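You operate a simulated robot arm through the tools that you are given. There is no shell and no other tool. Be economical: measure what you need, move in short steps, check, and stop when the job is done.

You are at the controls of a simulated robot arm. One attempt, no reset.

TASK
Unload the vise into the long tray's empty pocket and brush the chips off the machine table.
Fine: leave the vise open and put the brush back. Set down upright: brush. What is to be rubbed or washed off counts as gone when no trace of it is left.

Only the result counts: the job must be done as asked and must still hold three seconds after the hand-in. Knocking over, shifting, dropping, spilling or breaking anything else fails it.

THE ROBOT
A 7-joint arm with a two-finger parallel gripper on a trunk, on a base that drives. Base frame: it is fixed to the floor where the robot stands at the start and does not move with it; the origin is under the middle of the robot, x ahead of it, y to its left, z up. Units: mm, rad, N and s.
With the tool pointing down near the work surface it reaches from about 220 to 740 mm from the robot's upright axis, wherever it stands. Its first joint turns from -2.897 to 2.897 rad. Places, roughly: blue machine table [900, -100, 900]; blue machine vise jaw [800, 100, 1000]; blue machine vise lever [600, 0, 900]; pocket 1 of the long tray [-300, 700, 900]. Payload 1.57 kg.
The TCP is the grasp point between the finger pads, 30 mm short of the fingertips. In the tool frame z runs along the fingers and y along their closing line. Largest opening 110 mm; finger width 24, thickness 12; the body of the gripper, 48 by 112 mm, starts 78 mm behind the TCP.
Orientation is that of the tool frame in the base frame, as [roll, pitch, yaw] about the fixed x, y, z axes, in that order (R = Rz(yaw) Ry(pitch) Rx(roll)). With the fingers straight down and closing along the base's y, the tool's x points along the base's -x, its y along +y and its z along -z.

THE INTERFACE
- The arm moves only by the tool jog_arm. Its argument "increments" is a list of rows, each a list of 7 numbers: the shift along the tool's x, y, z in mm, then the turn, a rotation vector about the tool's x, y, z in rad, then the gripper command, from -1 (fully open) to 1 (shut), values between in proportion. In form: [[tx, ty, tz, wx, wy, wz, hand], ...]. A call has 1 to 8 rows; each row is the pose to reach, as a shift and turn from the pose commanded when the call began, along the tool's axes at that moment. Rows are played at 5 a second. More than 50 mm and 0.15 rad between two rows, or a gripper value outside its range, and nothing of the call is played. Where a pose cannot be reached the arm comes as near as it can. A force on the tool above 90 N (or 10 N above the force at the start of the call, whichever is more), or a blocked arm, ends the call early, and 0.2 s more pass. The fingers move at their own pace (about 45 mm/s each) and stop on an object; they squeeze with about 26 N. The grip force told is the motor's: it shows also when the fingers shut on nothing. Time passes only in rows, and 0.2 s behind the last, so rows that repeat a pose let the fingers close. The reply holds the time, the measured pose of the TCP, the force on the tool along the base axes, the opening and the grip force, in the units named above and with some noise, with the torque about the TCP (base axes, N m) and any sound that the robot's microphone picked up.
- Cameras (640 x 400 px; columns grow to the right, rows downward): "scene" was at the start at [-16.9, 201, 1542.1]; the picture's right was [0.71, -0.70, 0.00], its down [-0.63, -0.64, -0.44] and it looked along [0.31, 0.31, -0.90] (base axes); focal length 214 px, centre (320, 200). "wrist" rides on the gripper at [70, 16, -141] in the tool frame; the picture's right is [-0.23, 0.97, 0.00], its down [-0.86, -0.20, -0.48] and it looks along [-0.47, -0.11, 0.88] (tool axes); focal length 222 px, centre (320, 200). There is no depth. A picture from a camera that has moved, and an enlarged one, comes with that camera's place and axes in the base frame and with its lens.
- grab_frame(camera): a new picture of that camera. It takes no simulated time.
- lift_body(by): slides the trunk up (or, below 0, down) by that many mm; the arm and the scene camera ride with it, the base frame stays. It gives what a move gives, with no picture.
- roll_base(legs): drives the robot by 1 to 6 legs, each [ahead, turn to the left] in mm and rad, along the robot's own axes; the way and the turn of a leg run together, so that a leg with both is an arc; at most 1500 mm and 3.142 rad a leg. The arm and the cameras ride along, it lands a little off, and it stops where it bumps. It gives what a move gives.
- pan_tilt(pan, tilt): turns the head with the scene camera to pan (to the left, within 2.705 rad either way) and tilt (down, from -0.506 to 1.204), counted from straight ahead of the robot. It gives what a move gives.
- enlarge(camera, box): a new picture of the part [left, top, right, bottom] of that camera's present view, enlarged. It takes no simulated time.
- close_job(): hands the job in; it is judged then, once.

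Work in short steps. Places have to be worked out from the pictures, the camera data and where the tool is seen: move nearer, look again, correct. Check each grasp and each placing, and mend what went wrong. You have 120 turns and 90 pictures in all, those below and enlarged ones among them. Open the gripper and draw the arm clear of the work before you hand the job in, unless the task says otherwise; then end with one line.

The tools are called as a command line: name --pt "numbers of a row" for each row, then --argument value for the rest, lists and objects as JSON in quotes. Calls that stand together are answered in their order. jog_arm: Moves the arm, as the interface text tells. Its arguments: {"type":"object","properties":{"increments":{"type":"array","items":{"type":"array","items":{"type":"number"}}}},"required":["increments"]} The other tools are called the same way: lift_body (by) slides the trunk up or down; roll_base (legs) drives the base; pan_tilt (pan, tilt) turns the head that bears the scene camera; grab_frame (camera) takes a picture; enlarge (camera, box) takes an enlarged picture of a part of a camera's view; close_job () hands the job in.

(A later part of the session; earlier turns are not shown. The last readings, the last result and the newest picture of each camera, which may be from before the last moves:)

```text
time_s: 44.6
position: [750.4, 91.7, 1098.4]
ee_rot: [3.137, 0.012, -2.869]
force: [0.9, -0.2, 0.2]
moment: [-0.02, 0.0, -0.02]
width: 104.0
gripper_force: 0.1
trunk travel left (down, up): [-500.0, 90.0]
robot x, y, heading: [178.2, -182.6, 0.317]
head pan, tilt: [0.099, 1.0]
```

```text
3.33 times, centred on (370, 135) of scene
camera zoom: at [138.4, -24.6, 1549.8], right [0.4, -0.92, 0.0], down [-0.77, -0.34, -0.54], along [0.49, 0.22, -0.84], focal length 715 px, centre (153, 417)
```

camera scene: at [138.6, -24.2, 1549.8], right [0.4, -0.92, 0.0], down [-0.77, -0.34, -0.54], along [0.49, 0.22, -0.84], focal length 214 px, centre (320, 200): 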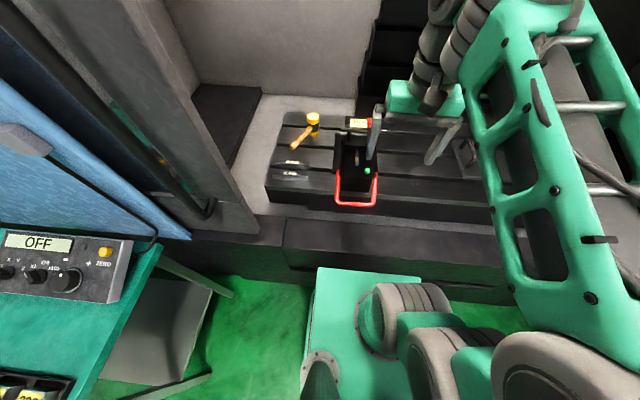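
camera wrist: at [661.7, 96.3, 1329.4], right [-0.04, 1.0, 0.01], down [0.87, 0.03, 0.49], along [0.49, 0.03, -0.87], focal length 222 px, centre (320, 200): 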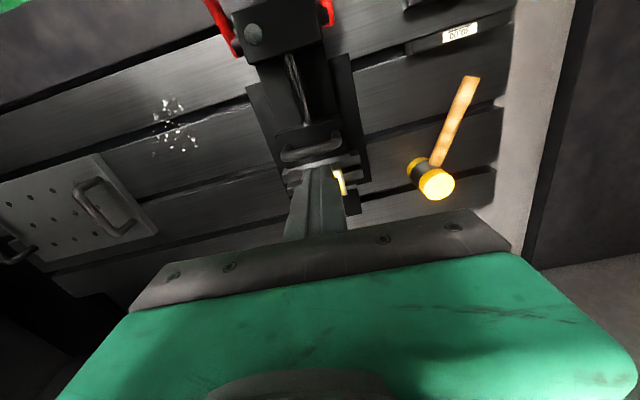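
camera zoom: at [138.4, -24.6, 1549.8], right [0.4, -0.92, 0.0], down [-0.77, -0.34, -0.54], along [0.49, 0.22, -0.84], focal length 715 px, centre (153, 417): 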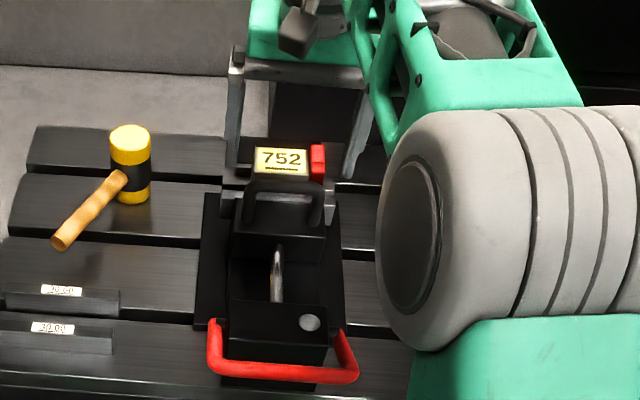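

Handle bar refined to (745,92,1051). I lower to TCP z≈1060 and close on its two ends.

jog_arm --pt "4 0 20 0 0 0 -1" --pt "4 0 38 0 0 0 -1" --pt "4 0 38 0 0 0 0.2" --pt "4 0 38 0 0 0 1" --pt "4 0 38 0 0 0 1"

enlarge --camera "wrist" --box '[190, 70, 450, 250]'

```text
time_s: 45.8
position: [747.6, 90.2, 1060.3]
ee_rot: [3.138, 0.011, -2.874]
force: [5.9, -15.6, -1.6]
moment: [-0.63, -0.43, -0.2]
width: 84.5
gripper_force: 24.7
trunk travel left (down, up): [-500.0, 90.0]
robot x, y, heading: [184.0, -183.1, 0.314]
head pan, tilt: [0.099, 1.0]
```

```text
2.22 times, centred on (320, 160) of wrist
camera zoom: at [674.0, 85.2, 1200.5], right [-0.04, 1.0, 0.01], down [0.87, 0.03, 0.49], along [0.49, 0.02, -0.87], focal length 494 px, centre (320, 289)
```

zoom: 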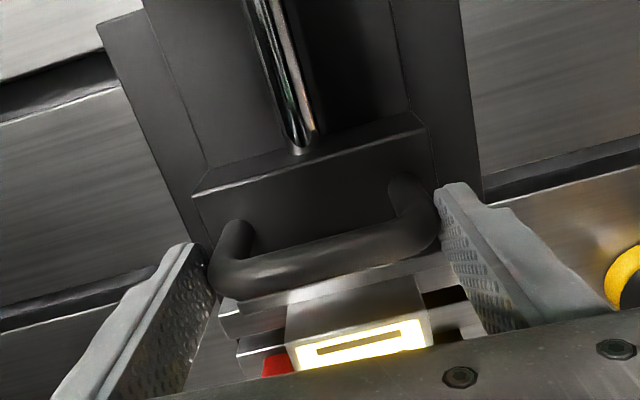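

The handle is held between the fingers (84.5 mm). I pull outward gently.

jog_arm --pt "5 0 0 0 0 0 1" --pt "10 0 0 0 0 0 1" --pt "16 0 0 0 0 0 1" --pt "22 0 0 0 0 0 1"

enlarge --camera "wrist" --box '[190, 70, 450, 250]'

```text
time_s: 46.8
position: [725.6, 81.9, 1060.5]
ee_rot: [3.136, 0.014, -2.873]
force: [9.4, -25.6, -0.6]
moment: [-0.83, -0.99, -0.7]
width: 84.1
gripper_force: 45.4
trunk travel left (down, up): [-500.0, 90.0]
robot x, y, heading: [178.2, -176.8, 0.313]
head pan, tilt: [0.099, 1.0]
```

```text
2.22 times, centred on (320, 160) of wrist
camera zoom: at [652.8, 77.9, 1200.5], right [-0.04, 1.0, 0.01], down [0.87, 0.03, 0.49], along [0.49, 0.03, -0.87], focal length 494 px, centre (320, 289)
```

zoom: 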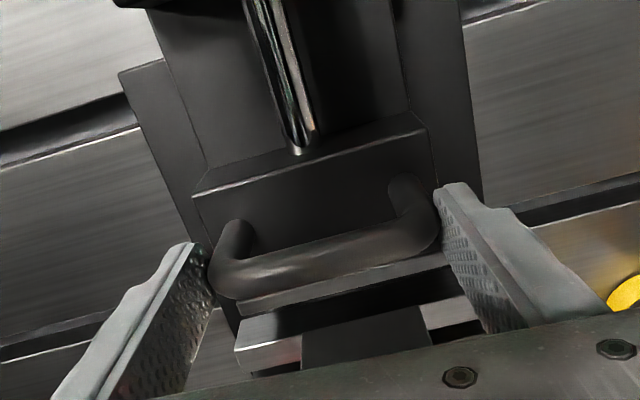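

The jaw slid with the handle. I pull another 15 mm, then release and rise.

jog_arm --pt "8 0 0 0 0 0 1" --pt "15 0 0 0 0 0 1" --pt "15 0 0 0 0 0 0" --pt "15 0 0 0 0 0 -1" --pt "15 2 -20 0 0 0 -1" --pt "15 2 -60 0 0 0 -1" --pt "0 2 -90 0 0 0 -1"

enlarge --camera "wrist" --box '[190, 70, 450, 250]'

enlarge --camera "scene" --box '[300, 75, 440, 195]'

```text
time_s: 48.4
position: [723.2, 84.9, 1150.6]
ee_rot: [3.138, 0.015, -2.869]
force: [-0.1, -0.9, 0.0]
moment: [0.03, -0.03, -0.02]
width: 109.9
gripper_force: 0.0
trunk travel left (down, up): [-500.0, 90.0]
robot x, y, heading: [179.1, -181.5, 0.318]
head pan, tilt: [0.099, 1.0]
```

```text
2.22 times, centred on (320, 160) of wrist
camera zoom: at [650.4, 81.5, 1289.8], right [-0.04, 1.0, 0.01], down [0.87, 0.03, 0.49], along [0.49, 0.03, -0.87], focal length 494 px, centre (320, 289)
```

zoom: 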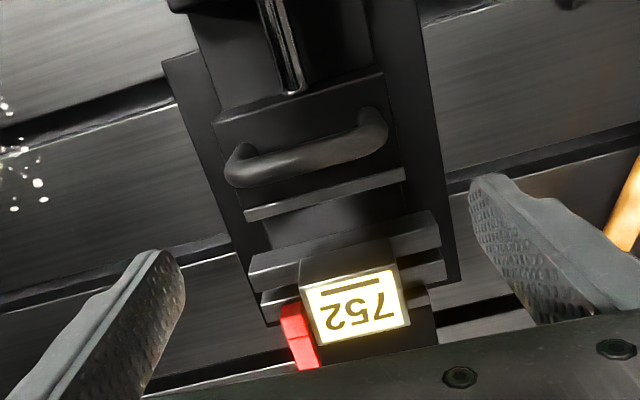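

```text
3.33 times, centred on (370, 135) of scene
camera zoom: at [138.3, -24.9, 1549.8], right [0.4, -0.92, 0.0], down [-0.77, -0.34, -0.54], along [0.49, 0.22, -0.84], focal length 715 px, centre (153, 417)
```

zoom: 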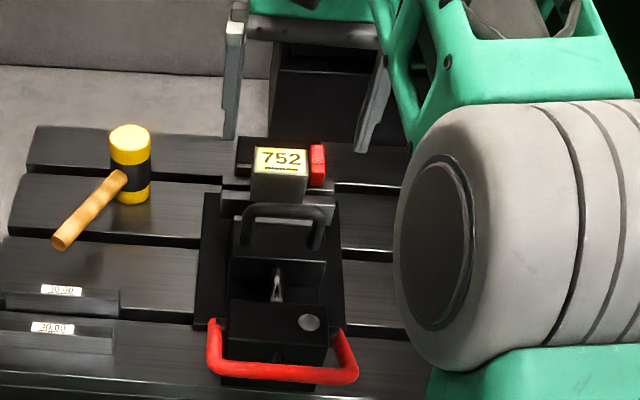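

Jaw is open about 38 mm. I look closer at the part and the red stop next to it before choosing grip.

enlarge --camera "wrist" --box '[280, 140, 380, 225]'

enlarge --camera "scene" --box '[335, 95, 395, 145]'

```text
4.71 times, centred on (330, 182) of wrist
camera zoom: at [650.4, 81.5, 1289.8], right [-0.04, 1.0, 0.01], down [0.87, 0.03, 0.49], along [0.49, 0.03, -0.87], focal length 1045 px, centre (273, 282)
```

zoom: 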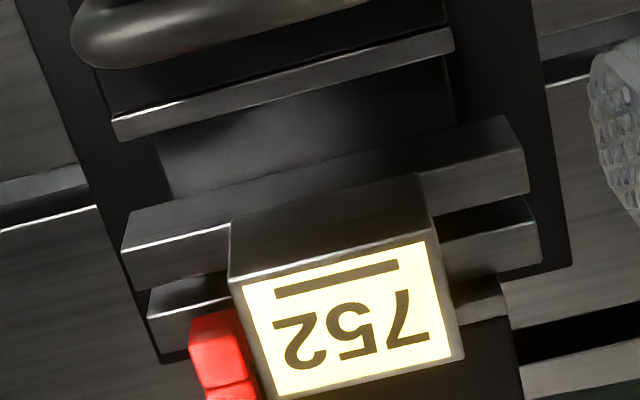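

```text
8.00 times, centred on (365, 120) of scene
camera zoom: at [138.3, -24.9, 1549.8], right [0.4, -0.92, 0.0], down [-0.77, -0.34, -0.54], along [0.49, 0.22, -0.84], focal length 1716 px, centre (-40, 840)
```

zoom: 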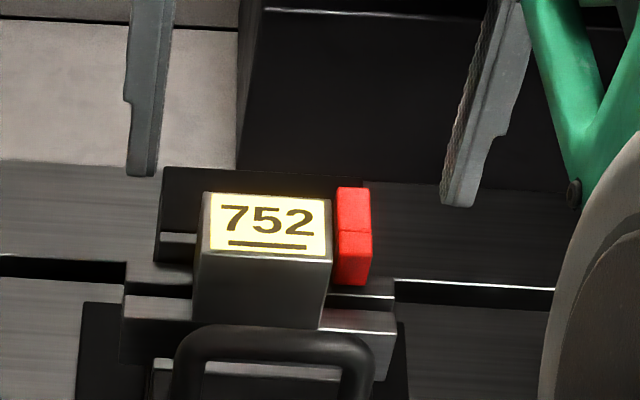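

Red stop top is ~1013 and sits back (d≈836), so a grip on the upper 23 mm of the part's sides is free. Part centre ≈(802,114), top 1035. I move over it at height first, then descend.

jog_arm --pt "-42 3 0 0 0 0 -1" --pt "-84 6.5 0 0 0 0 -1" --pt "-84 6.5 45 0 0 0 -1" --pt "-84 6.5 70 0 0 0 -1"

enlarge --camera "wrist" --box '[190, 70, 450, 250]'

enlarge --camera "scene" --box '[310, 75, 420, 160]'

```text
time_s: 49.4
position: [805.1, 115.8, 1082.8]
ee_rot: [3.14, 0.015, -2.869]
force: [0.6, -0.2, -0.6]
moment: [0.02, -0.02, -0.01]
width: 110.0
gripper_force: 0.1
out of reach, approached as far as the arm can: row 2
trunk travel left (down, up): [-500.0, 90.0]
robot x, y, heading: [178.7, -185.5, 0.318]
head pan, tilt: [0.099, 1.0]
```

```text
2.22 times, centred on (320, 160) of wrist
camera zoom: at [730.8, 110.5, 1221.7], right [-0.04, 1.0, 0.01], down [0.87, 0.03, 0.49], along [0.49, 0.03, -0.87], focal length 494 px, centre (320, 289)
```

zoom: 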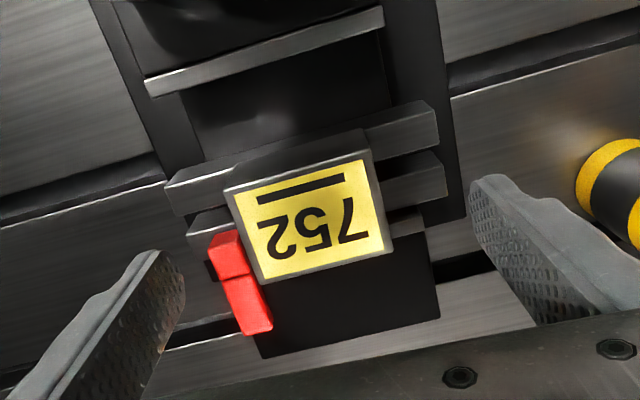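

```text
4.71 times, centred on (365, 118) of scene
camera zoom: at [138.2, -24.8, 1549.8], right [0.4, -0.92, 0.0], down [-0.77, -0.34, -0.54], along [0.49, 0.22, -0.84], focal length 1009 px, centre (108, 588)
```

zoom: 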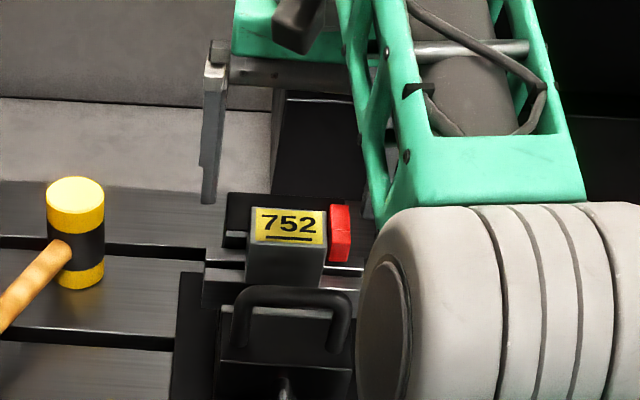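

Label centre confirmed at (803.5,112). I shift 3 mm right, descend 41 mm and close.

jog_arm --pt "1 -3.5 20 0 0 0 -1" --pt "1 -3.5 41 0 0 0 -1" --pt "1 -3.5 41 0 0 0 0" --pt "1 -3.5 41 0 0 0 1" --pt "1 -3.5 41 0 0 0 1" --pt "1 -3.5 41 0 0 0 1"

enlarge --camera "wrist" --box '[190, 70, 450, 250]'

```text
time_s: 50.8
position: [806.0, 105.1, 1042.0]
ee_rot: [3.134, 0.011, -2.877]
force: [17.0, -49.7, 0.1]
moment: [-1.37, -0.82, -0.35]
width: 90.5
gripper_force: 25.8
trunk travel left (down, up): [-500.0, 90.0]
robot x, y, heading: [179.8, -185.4, 0.316]
head pan, tilt: [0.099, 1.0]
```

```text
2.22 times, centred on (320, 160) of wrist
camera zoom: at [733.7, 100.7, 1181.0], right [-0.03, 1.0, 0.01], down [0.87, 0.03, 0.49], along [0.49, 0.03, -0.87], focal length 494 px, centre (320, 289)
```

zoom: 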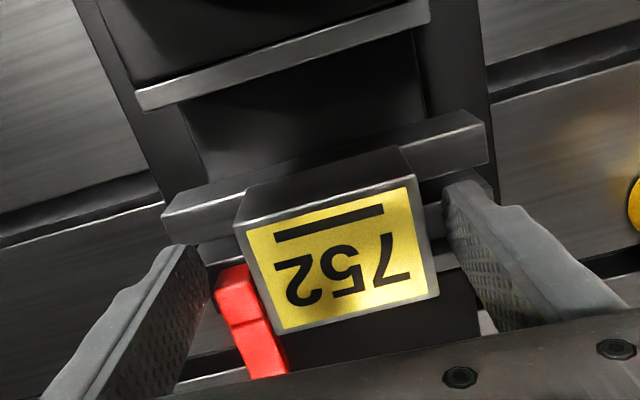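

The fingers caught the red stop (90 mm). I open, raise 12 mm and shift to the front half of the part.

jog_arm --pt "0 0 0 0 0 0 0" --pt "0 0 0 0 0 0 -1" --pt "0 6 -12 0 0 0 -1" --pt "10 6 -12 0 0 0 -1" --pt "10 6 -12 0 0 0 -1"

enlarge --camera "wrist" --box '[190, 70, 450, 250]'

enlarge --camera "scene" --box '[335, 95, 395, 145]'

```text
time_s: 52.0
position: [792.4, 116.3, 1053.3]
ee_rot: [3.139, 0.015, -2.868]
force: [1.6, 0.2, 0.4]
moment: [0.01, -0.04, -0.01]
width: 109.9
gripper_force: 0.1
trunk travel left (down, up): [-500.0, 90.0]
robot x, y, heading: [180.8, -182.3, 0.314]
head pan, tilt: [0.099, 1.0]
```

```text
2.22 times, centred on (320, 160) of wrist
camera zoom: at [719.2, 111.8, 1192.9], right [-0.04, 1.0, 0.01], down [0.87, 0.03, 0.49], along [0.49, 0.03, -0.87], focal length 494 px, centre (320, 289)
```

zoom: 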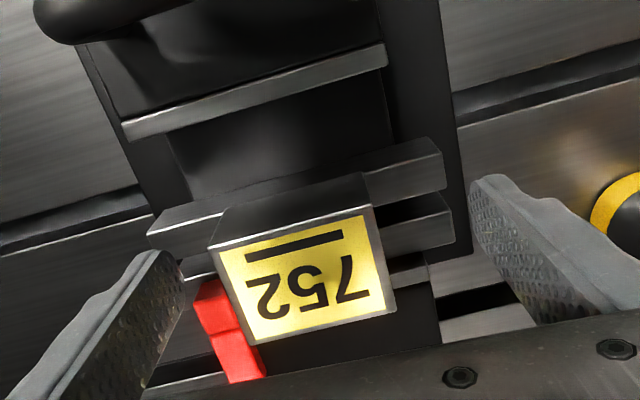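

```text
8.00 times, centred on (365, 120) of scene
camera zoom: at [137.4, -24.4, 1549.8], right [0.4, -0.91, 0.0], down [-0.77, -0.34, -0.54], along [0.49, 0.22, -0.84], focal length 1716 px, centre (-40, 840)
```

zoom: 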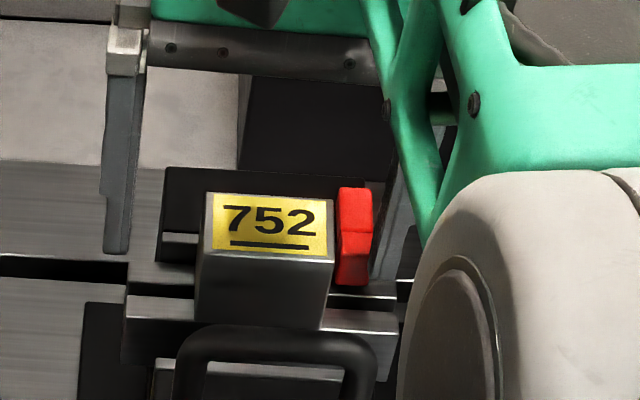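

Red stop unmoved. I try closing here (tips at ~1023, above the stop); expected width ≈58 mm.

jog_arm --pt "0 -5 0 0 0 0 -0.4" --pt "0 -5 0 0 0 0 0" --pt "0 -5 0 0 0 0 0.3" --pt "0 -5 0 0 0 0 0.6" --pt "0 -5 0 0 0 0 1"

enlarge --camera "wrist" --box '[190, 70, 450, 250]'

```text
time_s: 53.2
position: [793.3, 110.4, 1052.3]
ee_rot: [3.138, 0.015, -2.868]
force: [-0.3, 0.2, 0.7]
moment: [-0.09, 0.02, 0.1]
width: 59.9
gripper_force: 25.9
trunk travel left (down, up): [-500.0, 90.0]
robot x, y, heading: [180.7, -183.0, 0.314]
head pan, tilt: [0.099, 1.0]
```

```text
2.22 times, centred on (320, 160) of wrist
camera zoom: at [720.6, 107.0, 1192.6], right [-0.04, 1.0, 0.01], down [0.87, 0.03, 0.49], along [0.49, 0.03, -0.87], focal length 494 px, centre (320, 289)
```

zoom: 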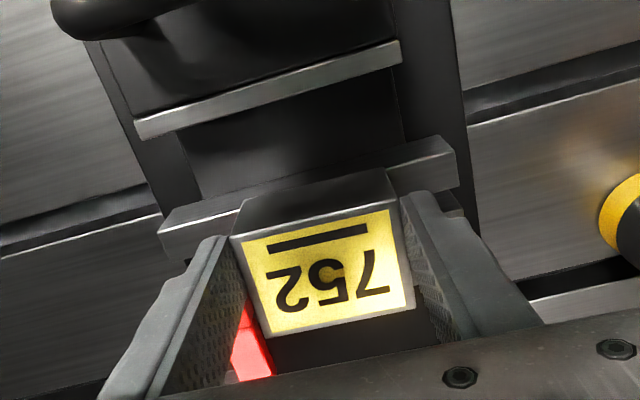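

Part gripped at 59.9 mm, centred. I lift straight up slowly.

jog_arm --pt "0 0 -4 0 0 0 1" --pt "0 0 -10 0 0 0 1" --pt "0 0 -20 0 0 0 1" --pt "0 0 -35 0 0 0 1"

enlarge --camera "wrist" --box '[190, 70, 450, 250]'

enlarge --camera "scene" --box '[310, 65, 420, 150]'

```text
time_s: 54.2
position: [794.7, 110.0, 1088.0]
ee_rot: [3.14, 0.014, -2.869]
force: [0.9, -0.5, 0.4]
moment: [0.03, -0.01, -0.01]
width: 0.1
gripper_force: 21.2
trunk travel left (down, up): [-500.0, 90.0]
robot x, y, heading: [180.9, -184.2, 0.317]
head pan, tilt: [0.099, 1.0]
```

```text
2.22 times, centred on (320, 160) of wrist
camera zoom: at [720.6, 106.3, 1228.0], right [-0.04, 1.0, 0.01], down [0.87, 0.03, 0.49], along [0.49, 0.03, -0.87], focal length 494 px, centre (320, 289)
```

zoom: 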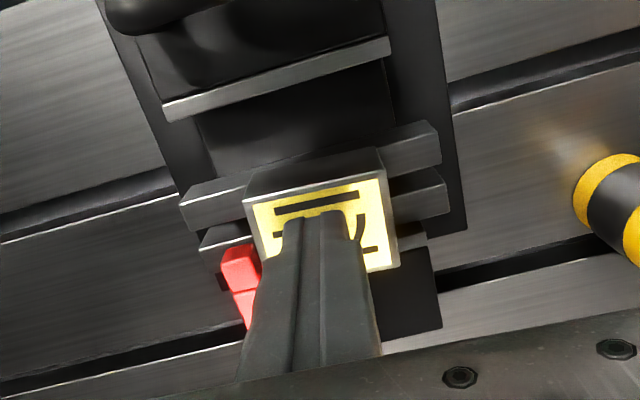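

```text
4.71 times, centred on (365, 108) of scene
camera zoom: at [138.2, -25.0, 1549.8], right [0.4, -0.92, 0.0], down [-0.77, -0.34, -0.54], along [0.49, 0.22, -0.84], focal length 1009 px, centre (108, 635)
```

zoom: 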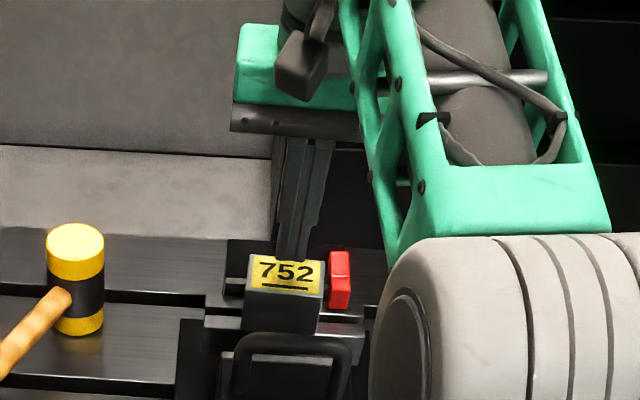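

It slipped with only ~12 mm grip; the part is still seated. I regrip deeper, fully in front of the red stop: TCP z≈1032, 7 mm further forward.

jog_arm --pt "7 0 0 0 0 0 -0.6" --pt "7 0 0 0 0 0 -0.6" --pt "7 0 0 0 0 0 -0.6" --pt "7 0 25 0 0 0 -0.6" --pt "7 0 45 0 0 0 -0.6" --pt "7 0 55 0 0 0 -0.6"

enlarge --camera "wrist" --box '[190, 70, 450, 250]'

```text
time_s: 55.6
position: [787.8, 110.2, 1031.6]
ee_rot: [3.139, 0.014, -2.87]
force: [-0.3, -0.1, -0.5]
moment: [-0.02, 0.04, 0.05]
width: 88.2
gripper_force: 0.0
trunk travel left (down, up): [-500.0, 90.0]
robot x, y, heading: [179.0, -184.9, 0.321]
head pan, tilt: [0.099, 1.0]
```

```text
2.22 times, centred on (320, 160) of wrist
camera zoom: at [715.1, 105.1, 1172.4], right [-0.04, 1.0, 0.01], down [0.87, 0.03, 0.49], along [0.49, 0.03, -0.87], focal length 494 px, centre (320, 289)
```

zoom: 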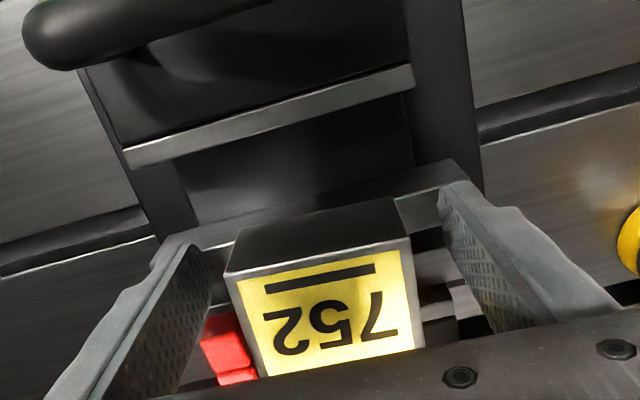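

No contact. I close and check for ~60 mm width.

jog_arm --pt "0 0 0 0 0 0 0" --pt "0 0 0 0 0 0 0.5" --pt "0 0 0 0 0 0 1" --pt "0 0 0 0 0 0 1"

enlarge --camera "wrist" --box '[190, 70, 450, 250]'

```text
time_s: 56.6
position: [788.4, 108.5, 1033.4]
ee_rot: [3.139, 0.013, -2.868]
force: [0.7, -0.9, 0.0]
moment: [-0.11, -0.05, -0.03]
width: 59.7
gripper_force: 26.1
trunk travel left (down, up): [-500.0, 90.0]
robot x, y, heading: [179.5, -181.3, 0.318]
head pan, tilt: [0.099, 1.0]
```

```text
2.22 times, centred on (320, 160) of wrist
camera zoom: at [715.1, 105.1, 1172.3], right [-0.04, 1.0, 0.01], down [0.87, 0.03, 0.49], along [0.49, 0.03, -0.87], focal length 494 px, centre (320, 289)
```

zoom: 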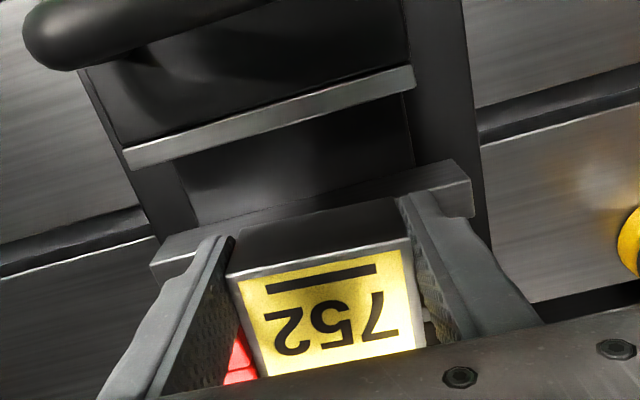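

Grip is deeper now; lift gently.

jog_arm --pt "0 0 -3 0 0 0 1" --pt "0 0 -7 0 0 0 1" --pt "0 0 -11 0 0 0 1"

enlarge --camera "wrist" --box '[190, 70, 450, 250]'

```text
time_s: 57.4
position: [787.5, 109.3, 1042.9]
ee_rot: [3.142, 0.015, -2.869]
force: [0.3, 0.1, -2.4]
moment: [0.03, 0.05, -0.01]
width: 59.9
gripper_force: 26.0
trunk travel left (down, up): [-500.0, 90.0]
robot x, y, heading: [178.4, -186.0, 0.317]
head pan, tilt: [0.099, 1.0]
```

```text
2.22 times, centred on (320, 160) of wrist
camera zoom: at [714.7, 105.7, 1182.3], right [-0.04, 1.0, 0.01], down [0.87, 0.03, 0.49], along [0.49, 0.03, -0.87], focal length 494 px, centre (320, 289)
```

zoom: 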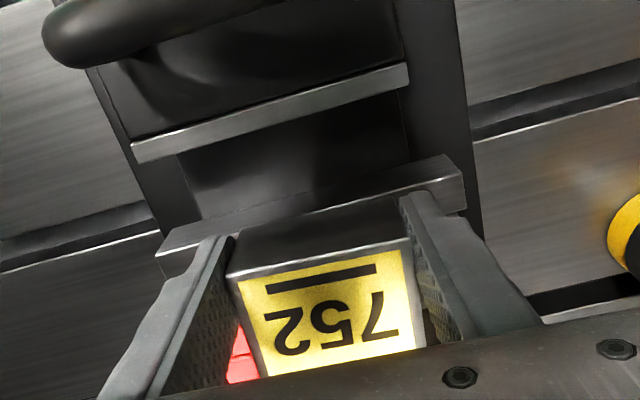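

The part rises with the gripper (~2.4 N). I continue up and draw back.

jog_arm --pt "0 0 -15 0 0 0 1" --pt "0 0 -35 0 0 0 1" --pt "0 0 -60 0 0 0 1" --pt "0 0 -90 0 0 0 1" --pt "0 0 -120 0 0 0 1" --pt "0 0 -150 0 0 0 1" --pt "30 0 -165 0 0 0 1" --pt "65 0 -180 0 0 0 1"

grab_frame --camera "wrist"

```text
time_s: 59.2
position: [721.1, 90.6, 1220.6]
ee_rot: [3.141, 0.012, -2.87]
force: [-0.8, 1.3, -3.1]
moment: [-0.01, 0.05, 0.0]
width: 59.8
gripper_force: 26.5
out of reach, approached as far as the arm can: row 6
trunk travel left (down, up): [-500.0, 90.0]
robot x, y, heading: [181.9, -184.2, 0.309]
head pan, tilt: [0.099, 1.0]
```

```text
33 pictures are left
camera wrist: at [648.3, 86.6, 1360.4], right [-0.04, 1.0, 0.0], down [0.87, 0.04, 0.49], along [0.49, 0.03, -0.87], focal length 222 px, centre (320, 200)
```

wrist: 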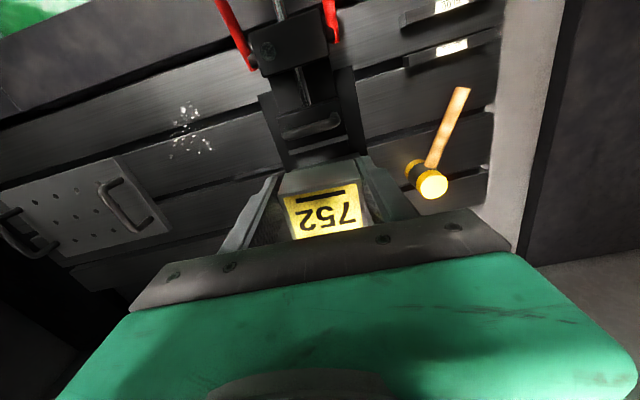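

Part is held. Pictures are getting scarce (33), so I use fewer. I retract the arm well in before driving.

jog_arm --pt "40 0 0 0 0 0 1" --pt "80 0 0 0 0 0 1" --pt "120 0 0 0 0 0 1" --pt "160 0 0 0 0 0 1" --pt "200 0 0 0 0 0 1" --pt "220 0 0 0 0 0 1"

roll_base --legs '[[-190, 0], [0, 1.525], [280, 0]]'

pan_tilt --pan 0.0 --tilt 1.0

grab_frame --camera "scene"

```text
time_s: 60.6
position: [509.4, 32.5, 1218.5]
ee_rot: [3.137, 0.014, -2.869]
force: [-0.8, -0.4, -3.4]
moment: [-0.03, 0.06, 0.01]
width: 59.7
gripper_force: 26.4
trunk travel left (down, up): [-500.0, 90.0]
robot x, y, heading: [181.0, -183.8, 0.316]
head pan, tilt: [0.099, 1.0]
```

```text
time_s: 67.5
position: [-299.0, 355.7, 1217.6]
ee_rot: [3.139, 0.013, -1.311]
force: [0.8, -0.4, -3.5]
moment: [-0.06, -0.03, 0.02]
width: 59.6
gripper_force: 25.7
trunk travel left (down, up): [-500.0, 90.0]
robot x, y, heading: [-84.7, 22.1, 1.878]
head pan, tilt: [0.099, 1.0]
```

```text
time_s: 68.2
position: [-299.2, 355.5, 1219.0]
ee_rot: [3.139, 0.015, -1.311]
force: [0.6, -0.9, -3.4]
moment: [-0.05, -0.03, 0.01]
width: 59.9
gripper_force: 25.8
trunk travel left (down, up): [-500.0, 90.0]
robot x, y, heading: [-87.1, 24.8, 1.879]
head pan, tilt: [0.0, 1.0]
```

```text
32 pictures are left
camera scene: at [-236.2, -12.3, 1549.8], right [0.95, 0.3, 0.0], down [0.26, -0.8, -0.54], along [-0.16, 0.51, -0.84], focal length 214 px, centre (320, 200)
```

scene: 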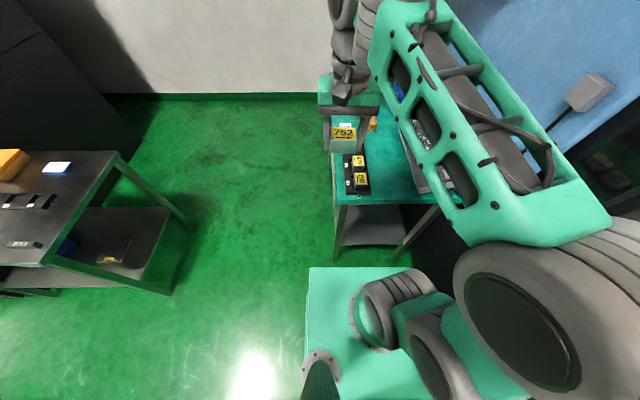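

Table legs prevent approaching the brush from here, but the area west of the table is free. I drive round to the table's left side, facing it.

roll_base --legs '[[0, 1.123], [519, 0], [0, -1.093], [549, 0], [0, -1.639]]'

grab_frame --camera "scene"

```text
time_s: 83.6
position: [-439.8, 806.6, 1217.4]
ee_rot: [3.14, 0.014, -2.937]
force: [0.0, 0.2, -3.7]
moment: [0.0, 0.06, -0.02]
width: 59.9
gripper_force: 25.6
trunk travel left (down, up): [-500.0, 90.0]
robot x, y, heading: [-786.8, 612.6, 0.255]
head pan, tilt: [0.0, 1.0]
```

```text
31 pictures are left
camera scene: at [-814.6, 766.7, 1549.8], right [0.25, -0.97, 0.0], down [-0.82, -0.21, -0.54], along [0.52, 0.13, -0.84], focal length 214 px, centre (320, 200)
```

scene: 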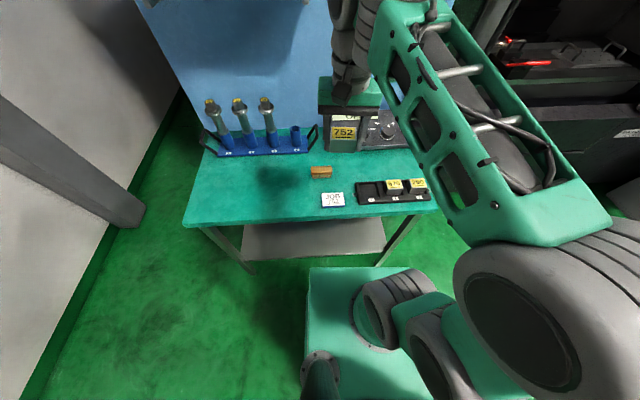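

Good place. I enlarge the brush/tray region.

enlarge --camera "scene" --box '[300, 155, 440, 215]'

grab_frame --camera "wrist"

```text
4.57 times, centred on (370, 185) of scene
camera zoom: at [-814.6, 766.7, 1549.8], right [0.25, -0.97, 0.0], down [-0.82, -0.21, -0.54], along [0.52, 0.13, -0.84], focal length 980 px, centre (91, 269)
```

zoom: 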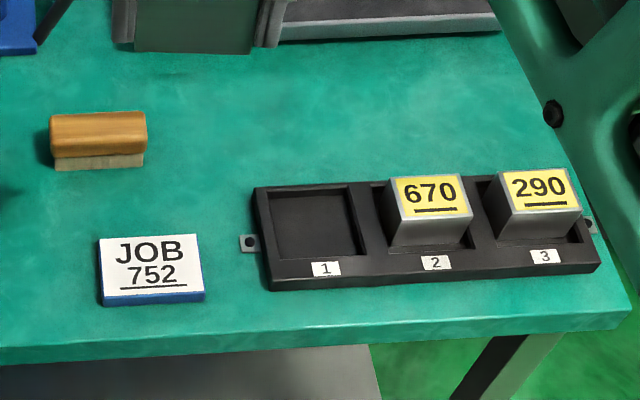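

```text
29 pictures are left
camera wrist: at [-514.2, 806.9, 1358.1], right [0.03, 1.0, 0.01], down [0.87, -0.02, 0.49], along [0.49, -0.01, -0.87], focal length 222 px, centre (320, 200)
```

wrist: 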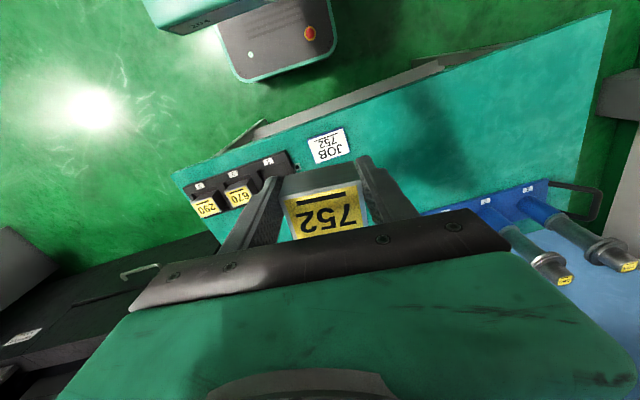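

Triangulation: table surface ≈ z 848, tray part tops ≈ 907, pocket 1 centre ≈(-306,699), table axis ≈0.325 rad. I go to hover over pocket 1 (TCP z≈990), turning the tool to match.

jog_arm --pt "-12 -17 28 0 0 -0.02 1" --pt "-24 -34 56 0 0 -0.04 1" --pt "-36 -51 84 0 0 -0.06 1" --pt "-48 -68 112 0 0 -0.08 1" --pt "-60 -85 140 0 0 -0.1 1" --pt "-72 -102 168 0 0 -0.12 1" --pt "-84 -119 196 0 0 -0.12 1" --pt "-96 -134 225 0 0 -0.12 1"

grab_frame --camera "wrist"

enlarge --camera "scene" --box '[300, 155, 440, 215]'

```text
time_s: 85.4
position: [-319.0, 694.2, 994.3]
ee_rot: [3.14, 0.015, -2.817]
force: [0.0, 0.0, -2.9]
moment: [0.02, 0.01, -0.01]
width: 59.7
gripper_force: 26.1
trunk travel left (down, up): [-500.0, 90.0]
robot x, y, heading: [-786.6, 613.4, 0.249]
head pan, tilt: [0.0, 1.0]
```

```text
28 pictures are left
camera wrist: at [-390.8, 686.5, 1133.7], right [-0.09, 1.0, 0.0], down [0.87, 0.08, 0.49], along [0.49, 0.05, -0.87], focal length 222 px, centre (320, 200)
```

wrist: 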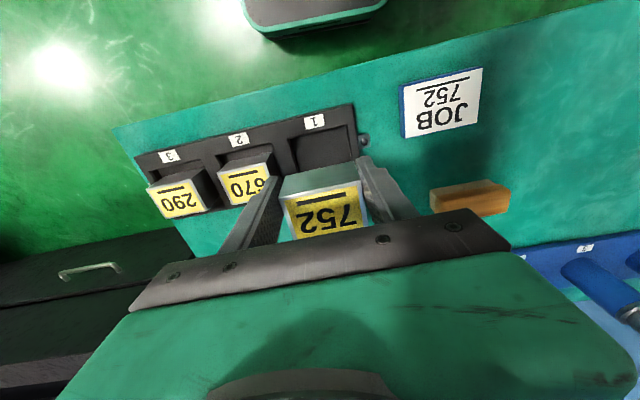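

```text
4.57 times, centred on (370, 185) of scene
camera zoom: at [-814.3, 766.7, 1549.8], right [0.25, -0.97, 0.0], down [-0.82, -0.21, -0.54], along [0.52, 0.13, -0.84], focal length 980 px, centre (91, 269)
```

zoom: 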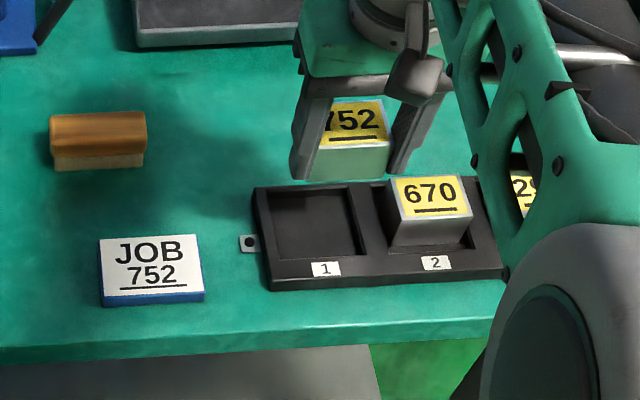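

Refined: pocket 1 centre ≈(-298,700), held part about (-303,697). I shift slightly and descend to TCP z≈945 for a closer check.

jog_arm --pt "-3 1 15 0 0 0 1" --pt "-5 2 35 0 0 0 1" --pt "-5 2 49 0 0 0 1"

enlarge --camera "scene" --box '[340, 165, 420, 215]'

enlarge --camera "wrist" --box '[190, 80, 430, 250]'

```text
time_s: 86.2
position: [-312.5, 699.2, 945.6]
ee_rot: [3.138, 0.013, -2.818]
force: [-0.3, -1.6, -2.3]
moment: [-0.04, 0.08, -0.01]
width: 59.8
gripper_force: 26.2
trunk travel left (down, up): [-500.0, 90.0]
robot x, y, heading: [-785.3, 614.0, 0.247]
head pan, tilt: [0.0, 1.0]
```

```text
8.00 times, centred on (380, 190) of scene
camera zoom: at [-814.5, 766.8, 1549.8], right [0.25, -0.97, 0.0], down [-0.82, -0.21, -0.54], along [0.52, 0.13, -0.84], focal length 1716 px, centre (-160, 280)
```

zoom: 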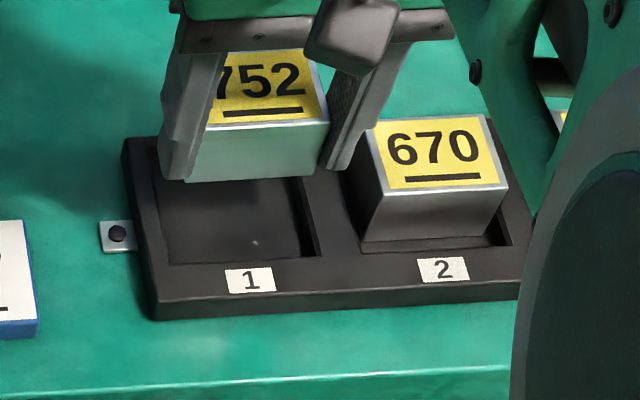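

```text
2.35 times, centred on (310, 165) of wrist
camera zoom: at [-385.4, 691.7, 1085.5], right [-0.09, 1.0, 0.0], down [0.87, 0.08, 0.49], along [0.49, 0.05, -0.87], focal length 523 px, centre (344, 282)
```

zoom: 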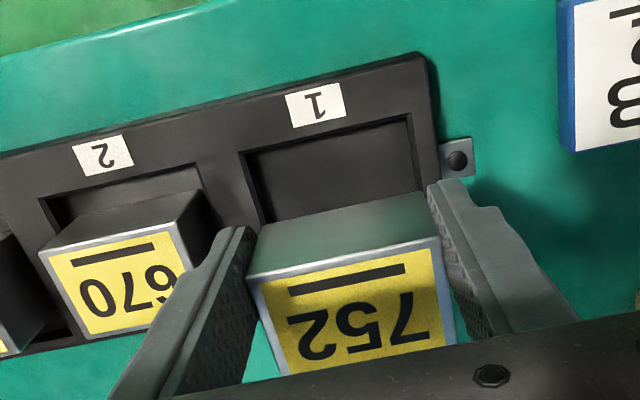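

Both views agree the part should go ~7 mm toward the robot and ~4 mm right to be centred in pocket 1. I shift and lower to TCP z≈908.

jog_arm --pt "4 -2 0 0 0 0 1" --pt "7 -4 0 0 0 0 1" --pt "7 -4 15 0 0 0 1" --pt "7 -4 28 0 0 0 1" --pt "7 -4 37 0 0 0 1"

enlarge --camera "scene" --box '[340, 165, 420, 215]'

```text
time_s: 87.4
position: [-316.8, 693.6, 909.0]
ee_rot: [3.139, 0.013, -2.817]
force: [0.4, 0.3, -3.8]
moment: [0.0, 0.05, 0.02]
width: 59.8
gripper_force: 25.9
trunk travel left (down, up): [-500.0, 90.0]
robot x, y, heading: [-784.7, 614.0, 0.25]
head pan, tilt: [0.0, 1.0]
```

```text
8.00 times, centred on (380, 190) of scene
camera zoom: at [-814.6, 766.7, 1549.8], right [0.25, -0.97, 0.0], down [-0.82, -0.21, -0.54], along [0.52, 0.13, -0.84], focal length 1716 px, centre (-160, 280)
```

zoom: 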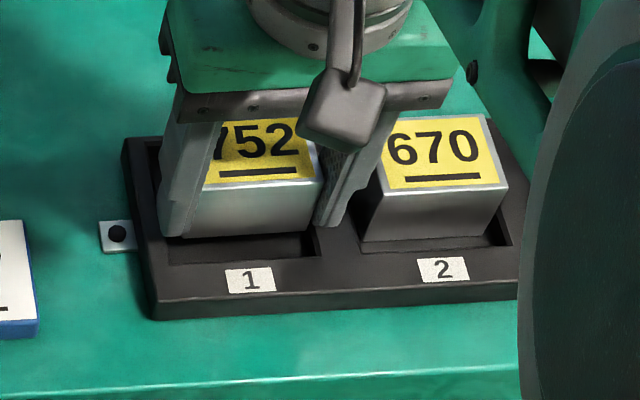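

Part is inside the pocket outline with ~7 mm to go. I lower in small steps reading the force.

jog_arm --pt "0 0 2 0 0 0 1" --pt "0 0 4 0 0 0 1"

jog_arm --pt "0 0 1.5 0 0 0 1" --pt "0 0 3 0 0 0 1"

```text
time_s: 88.0
position: [-317.8, 693.8, 904.6]
ee_rot: [3.14, 0.014, -2.818]
force: [1.0, -0.5, -2.1]
moment: [0.02, 0.04, 0.02]
width: 59.7
gripper_force: 25.6
trunk travel left (down, up): [-500.0, 90.0]
robot x, y, heading: [-785.4, 613.2, 0.252]
head pan, tilt: [0.0, 1.0]
```

```text
time_s: 88.6
position: [-317.3, 694.1, 901.1]
ee_rot: [3.14, 0.013, -2.816]
force: [0.5, -0.2, -3.3]
moment: [-0.05, 0.02, -0.01]
width: 59.6
gripper_force: 26.4
trunk travel left (down, up): [-500.0, 90.0]
robot x, y, heading: [-784.0, 611.4, 0.25]
head pan, tilt: [0.0, 1.0]
```

Still hanging freely; I keep lowering in 2 mm steps.

jog_arm --pt "0 0 1 0 0 0 1" --pt "0 0 2 0 0 0 1"

enlarge --camera "scene" --box '[340, 165, 420, 215]'

```text
time_s: 89.2
position: [-317.8, 693.3, 900.1]
ee_rot: [3.14, 0.013, -2.817]
force: [0.4, -0.7, -3.4]
moment: [-0.05, 0.05, -0.02]
width: 59.7
gripper_force: 26.0
trunk travel left (down, up): [-500.0, 90.0]
robot x, y, heading: [-787.8, 609.5, 0.25]
head pan, tilt: [0.0, 1.0]
```

```text
8.00 times, centred on (380, 190) of scene
camera zoom: at [-814.5, 766.7, 1549.8], right [0.25, -0.97, 0.0], down [-0.82, -0.21, -0.54], along [0.52, 0.13, -0.84], focal length 1716 px, centre (-160, 280)
```

zoom: 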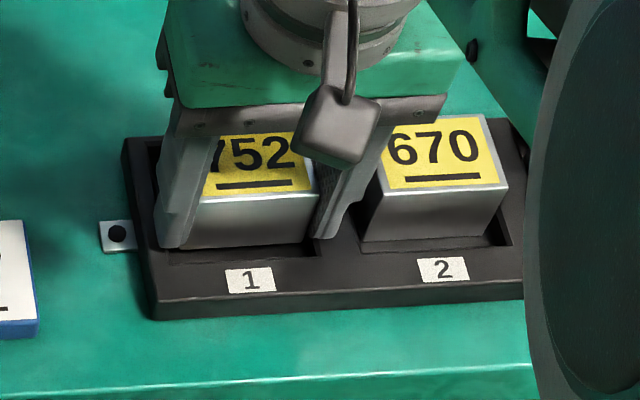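

Nearly seated; two more millimetres, checking force.

jog_arm --pt "0 0 1 0 0 0 1" --pt "0 0 2.2 0 0 0 1"

```text
time_s: 89.8
position: [-318.0, 691.9, 898.7]
ee_rot: [-3.141, 0.013, -2.82]
force: [-0.8, -2.1, 2.4]
moment: [-0.31, 0.06, -0.09]
width: 59.6
gripper_force: 25.8
trunk travel left (down, up): [-500.0, 90.0]
robot x, y, heading: [-788.1, 615.7, 0.252]
head pan, tilt: [0.0, 1.0]
```

Contact (force changed from -3.4 to +2.4 N). I open a little (to ~70 mm) and rise straight up.

jog_arm --pt "0 0 0 0 0 0 -0.1" --pt "0 0 0 0 0 0 -0.27" --pt "0 0 0 0 0 0 -0.27" --pt "0 0 -20 0 0 0 -0.27" --pt "0 0 -60 0 0 0 -0.27" --pt "0 0 -100 0 0 0 -0.27" --pt "0 30 -130 0 0 0 -0.6"

enlarge --camera "scene" --box '[300, 155, 440, 215]'

grab_frame --camera "wrist"

```text
time_s: 91.4
position: [-329.9, 720.5, 1026.2]
ee_rot: [3.141, 0.015, -2.817]
force: [-0.4, -0.1, 1.5]
moment: [-0.01, 0.0, -0.01]
width: 87.6
gripper_force: 0.1
trunk travel left (down, up): [-500.0, 90.0]
robot x, y, heading: [-782.7, 613.2, 0.254]
head pan, tilt: [0.0, 1.0]
```

```text
4.57 times, centred on (370, 185) of scene
camera zoom: at [-815.0, 766.7, 1549.8], right [0.25, -0.97, 0.0], down [-0.81, -0.21, -0.54], along [0.52, 0.13, -0.84], focal length 980 px, centre (91, 269)
```

zoom: 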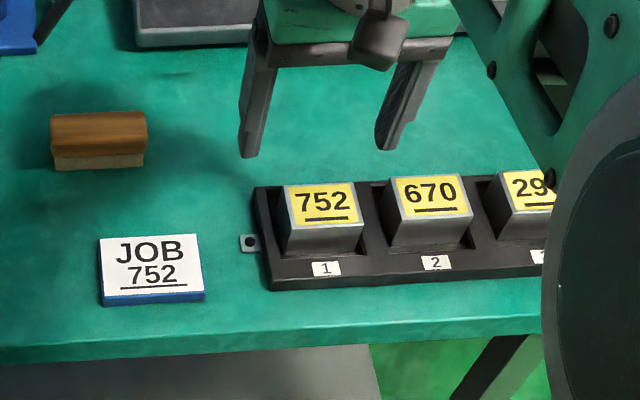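

```text
21 pictures are left
camera wrist: at [-402.8, 713.5, 1166.2], right [-0.09, 1.0, 0.0], down [0.87, 0.08, 0.49], along [0.49, 0.05, -0.87], focal length 222 px, centre (320, 200)
```

wrist: 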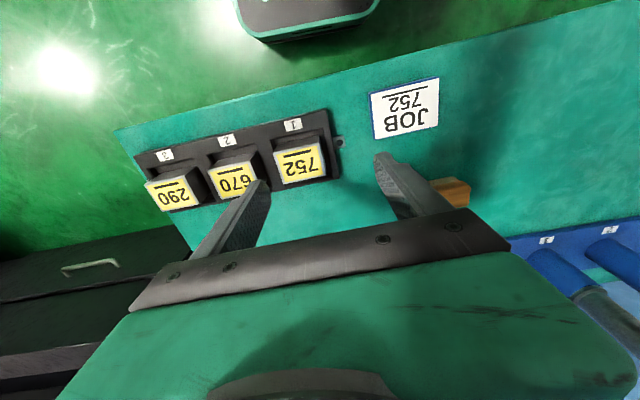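

752 sits well in pocket 1. Next the brush at ≈(-260,896), wood top ≈ z 890, long axis across; I move above it while turning the gripper 90° so it closes across its narrow side.

jog_arm --pt "-15 18 0 0 0 0.14 -0.6" --pt "-30 36 0 0 0 0.28 -0.6" --pt "-45 54 0 0 0 0.42 -0.6" --pt "-60 72 0 0 0 0.56 -0.4" --pt "-75 90 0 0 0 0.7 -0.4" --pt "-90 108 0 0 0 0.84 -0.4" --pt "-105 126 0 0 0 0.98 -0.4" --pt "-122 144 0 0 0 1.12 -0.4"

jog_arm --pt "0 0 10 0 0 0.13 -0.4" --pt "0 0 20 0 0 0.26 -0.4" --pt "0 0 30 0 0 0.39 -0.4" --pt "0 0 40 0 0 0.485 -0.4"

grab_frame --camera "wrist"

enlarge --camera "scene" --box '[270, 130, 370, 200]'

```text
time_s: 93.2
position: [-258.3, 895.6, 1028.8]
ee_rot: [3.131, 0.005, 2.344]
force: [0.2, 0.4, -0.1]
moment: [-0.03, 0.04, -0.01]
width: 77.0
gripper_force: 0.1
trunk travel left (down, up): [-500.0, 90.0]
robot x, y, heading: [-788.1, 612.6, 0.251]
head pan, tilt: [0.0, 1.0]
```

```text
time_s: 94.2
position: [-257.7, 897.9, 987.6]
ee_rot: [3.127, -0.001, 1.859]
force: [-0.5, -1.3, -0.2]
moment: [0.03, 0.0, 0.0]
width: 77.1
gripper_force: 0.0
trunk travel left (down, up): [-500.0, 90.0]
robot x, y, heading: [-786.5, 616.5, 0.254]
head pan, tilt: [0.0, 1.0]
```

```text
20 pictures are left
camera wrist: at [-263.2, 967.2, 1129.2], right [1.0, 0.06, 0.01], down [0.05, -0.88, 0.47], along [0.04, -0.47, -0.88], focal length 222 px, centre (320, 200)
```

wrist: 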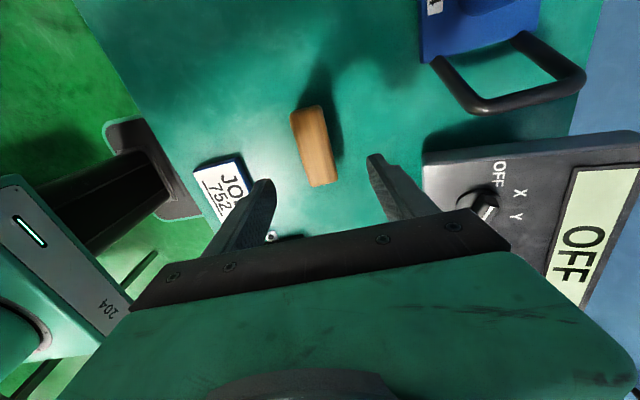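

```text
5.71 times, centred on (320, 165) of scene
camera zoom: at [-814.7, 766.8, 1549.8], right [0.25, -0.97, 0.0], down [-0.82, -0.21, -0.54], along [0.52, 0.13, -0.84], focal length 1226 px, centre (320, 400)
```

zoom: 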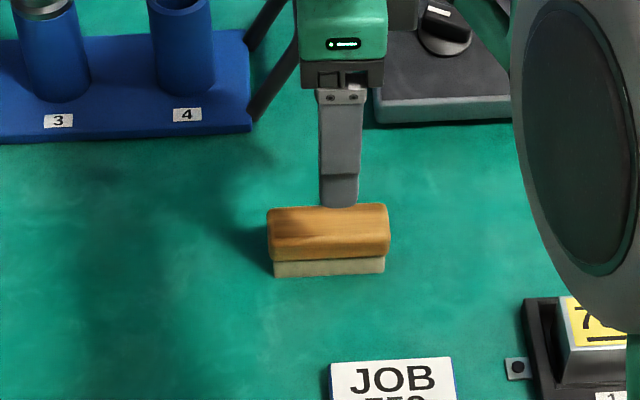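

Brush centre ≈(-261,902), 86×33 mm, ~45 mm high, lower 15 mm bristles. I fine-align, descend to TCP z≈897 and close on the wood.

jog_arm --pt "5 -2 30 0 0 0 -0.4" --pt "5 -2 60 0 0 0 -0.4" --pt "5 -2 80 0 0 0 -0.4" --pt "5 -2 90 0 0 0 -0.4" --pt "5 -2 90 0 0 0 0.4" --pt "5 -2 90 0 0 0 1" --pt "5 -2 90 0 0 0 1"

enlarge --camera "scene" --box '[270, 130, 370, 200]'

```text
time_s: 95.8
position: [-262.0, 901.9, 899.7]
ee_rot: [3.128, -0.002, 1.86]
force: [-1.0, 0.1, 1.0]
moment: [0.04, 0.1, 0.05]
width: 35.6
gripper_force: 16.2
trunk travel left (down, up): [-500.0, 90.0]
robot x, y, heading: [-783.2, 613.8, 0.251]
head pan, tilt: [0.0, 1.0]
```

```text
5.71 times, centred on (320, 165) of scene
camera zoom: at [-815.0, 766.7, 1549.8], right [0.25, -0.97, 0.0], down [-0.81, -0.21, -0.54], along [0.52, 0.13, -0.84], focal length 1226 px, centre (320, 400)
```

zoom: 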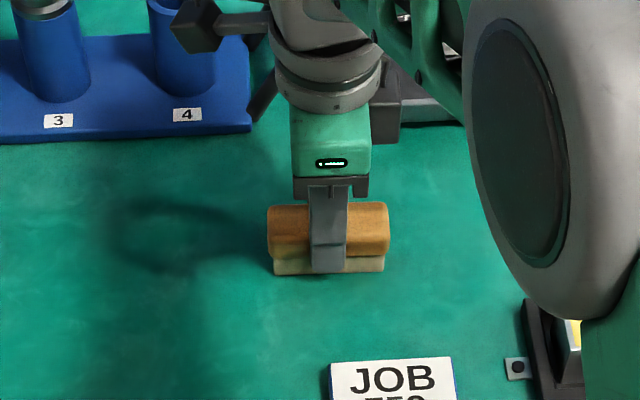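

Brush gripped (35.6 mm). I lift it up.

jog_arm --pt "0 0 -10 0 0 0 1" --pt "0 0 -40 0 0 0 1" --pt "0 0 -85 0 0 0 1" --pt "0 0 -130 0 0 0 1" --pt "0 -30 -170 0 0 0 1" --pt "0 -70 -200 0 0 0 1" --pt "0 -110 -230 0 0 0 1" --pt "0 -150 -250 0 0 0 1"

grab_frame --camera "wrist"

```text
time_s: 97.6
position: [-407.4, 857.9, 1146.6]
ee_rot: [3.127, -0.002, 1.862]
force: [0.3, 0.6, 0.5]
moment: [0.0, 0.0, 0.02]
width: 35.4
gripper_force: 26.1
trunk travel left (down, up): [-500.0, 90.0]
robot x, y, heading: [-785.0, 611.5, 0.246]
head pan, tilt: [0.0, 1.0]
```

```text
17 pictures are left
camera wrist: at [-412.3, 928.9, 1286.3], right [1.0, 0.06, 0.01], down [0.05, -0.88, 0.47], along [0.04, -0.47, -0.88], focal length 222 px, centre (320, 200)
```

wrist: 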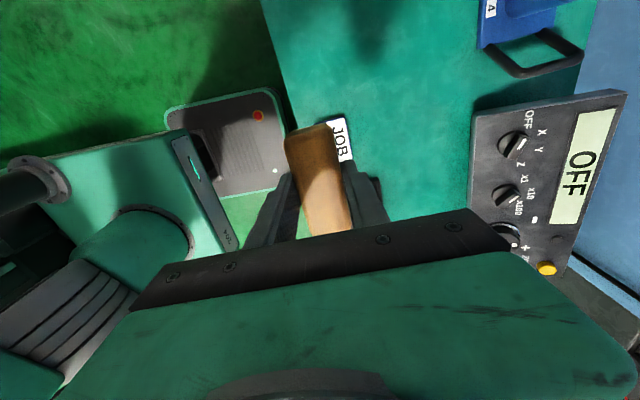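

Brush held. I drive back to the machine by the reverse route.

roll_base --legs '[[0, 1.655], [-549, 0], [0, -2.386], [707, 0], [0, 0.785]]'

```text
time_s: 116.0
position: [385.5, 18.1, 1144.9]
ee_rot: [3.129, -0.002, 1.903]
force: [0.6, 0.7, -1.6]
moment: [0.07, 0.02, -0.01]
width: 35.4
gripper_force: 26.3
trunk travel left (down, up): [-500.0, 90.0]
robot x, y, heading: [15.5, -242.5, 0.295]
head pan, tilt: [0.0, 1.0]
```

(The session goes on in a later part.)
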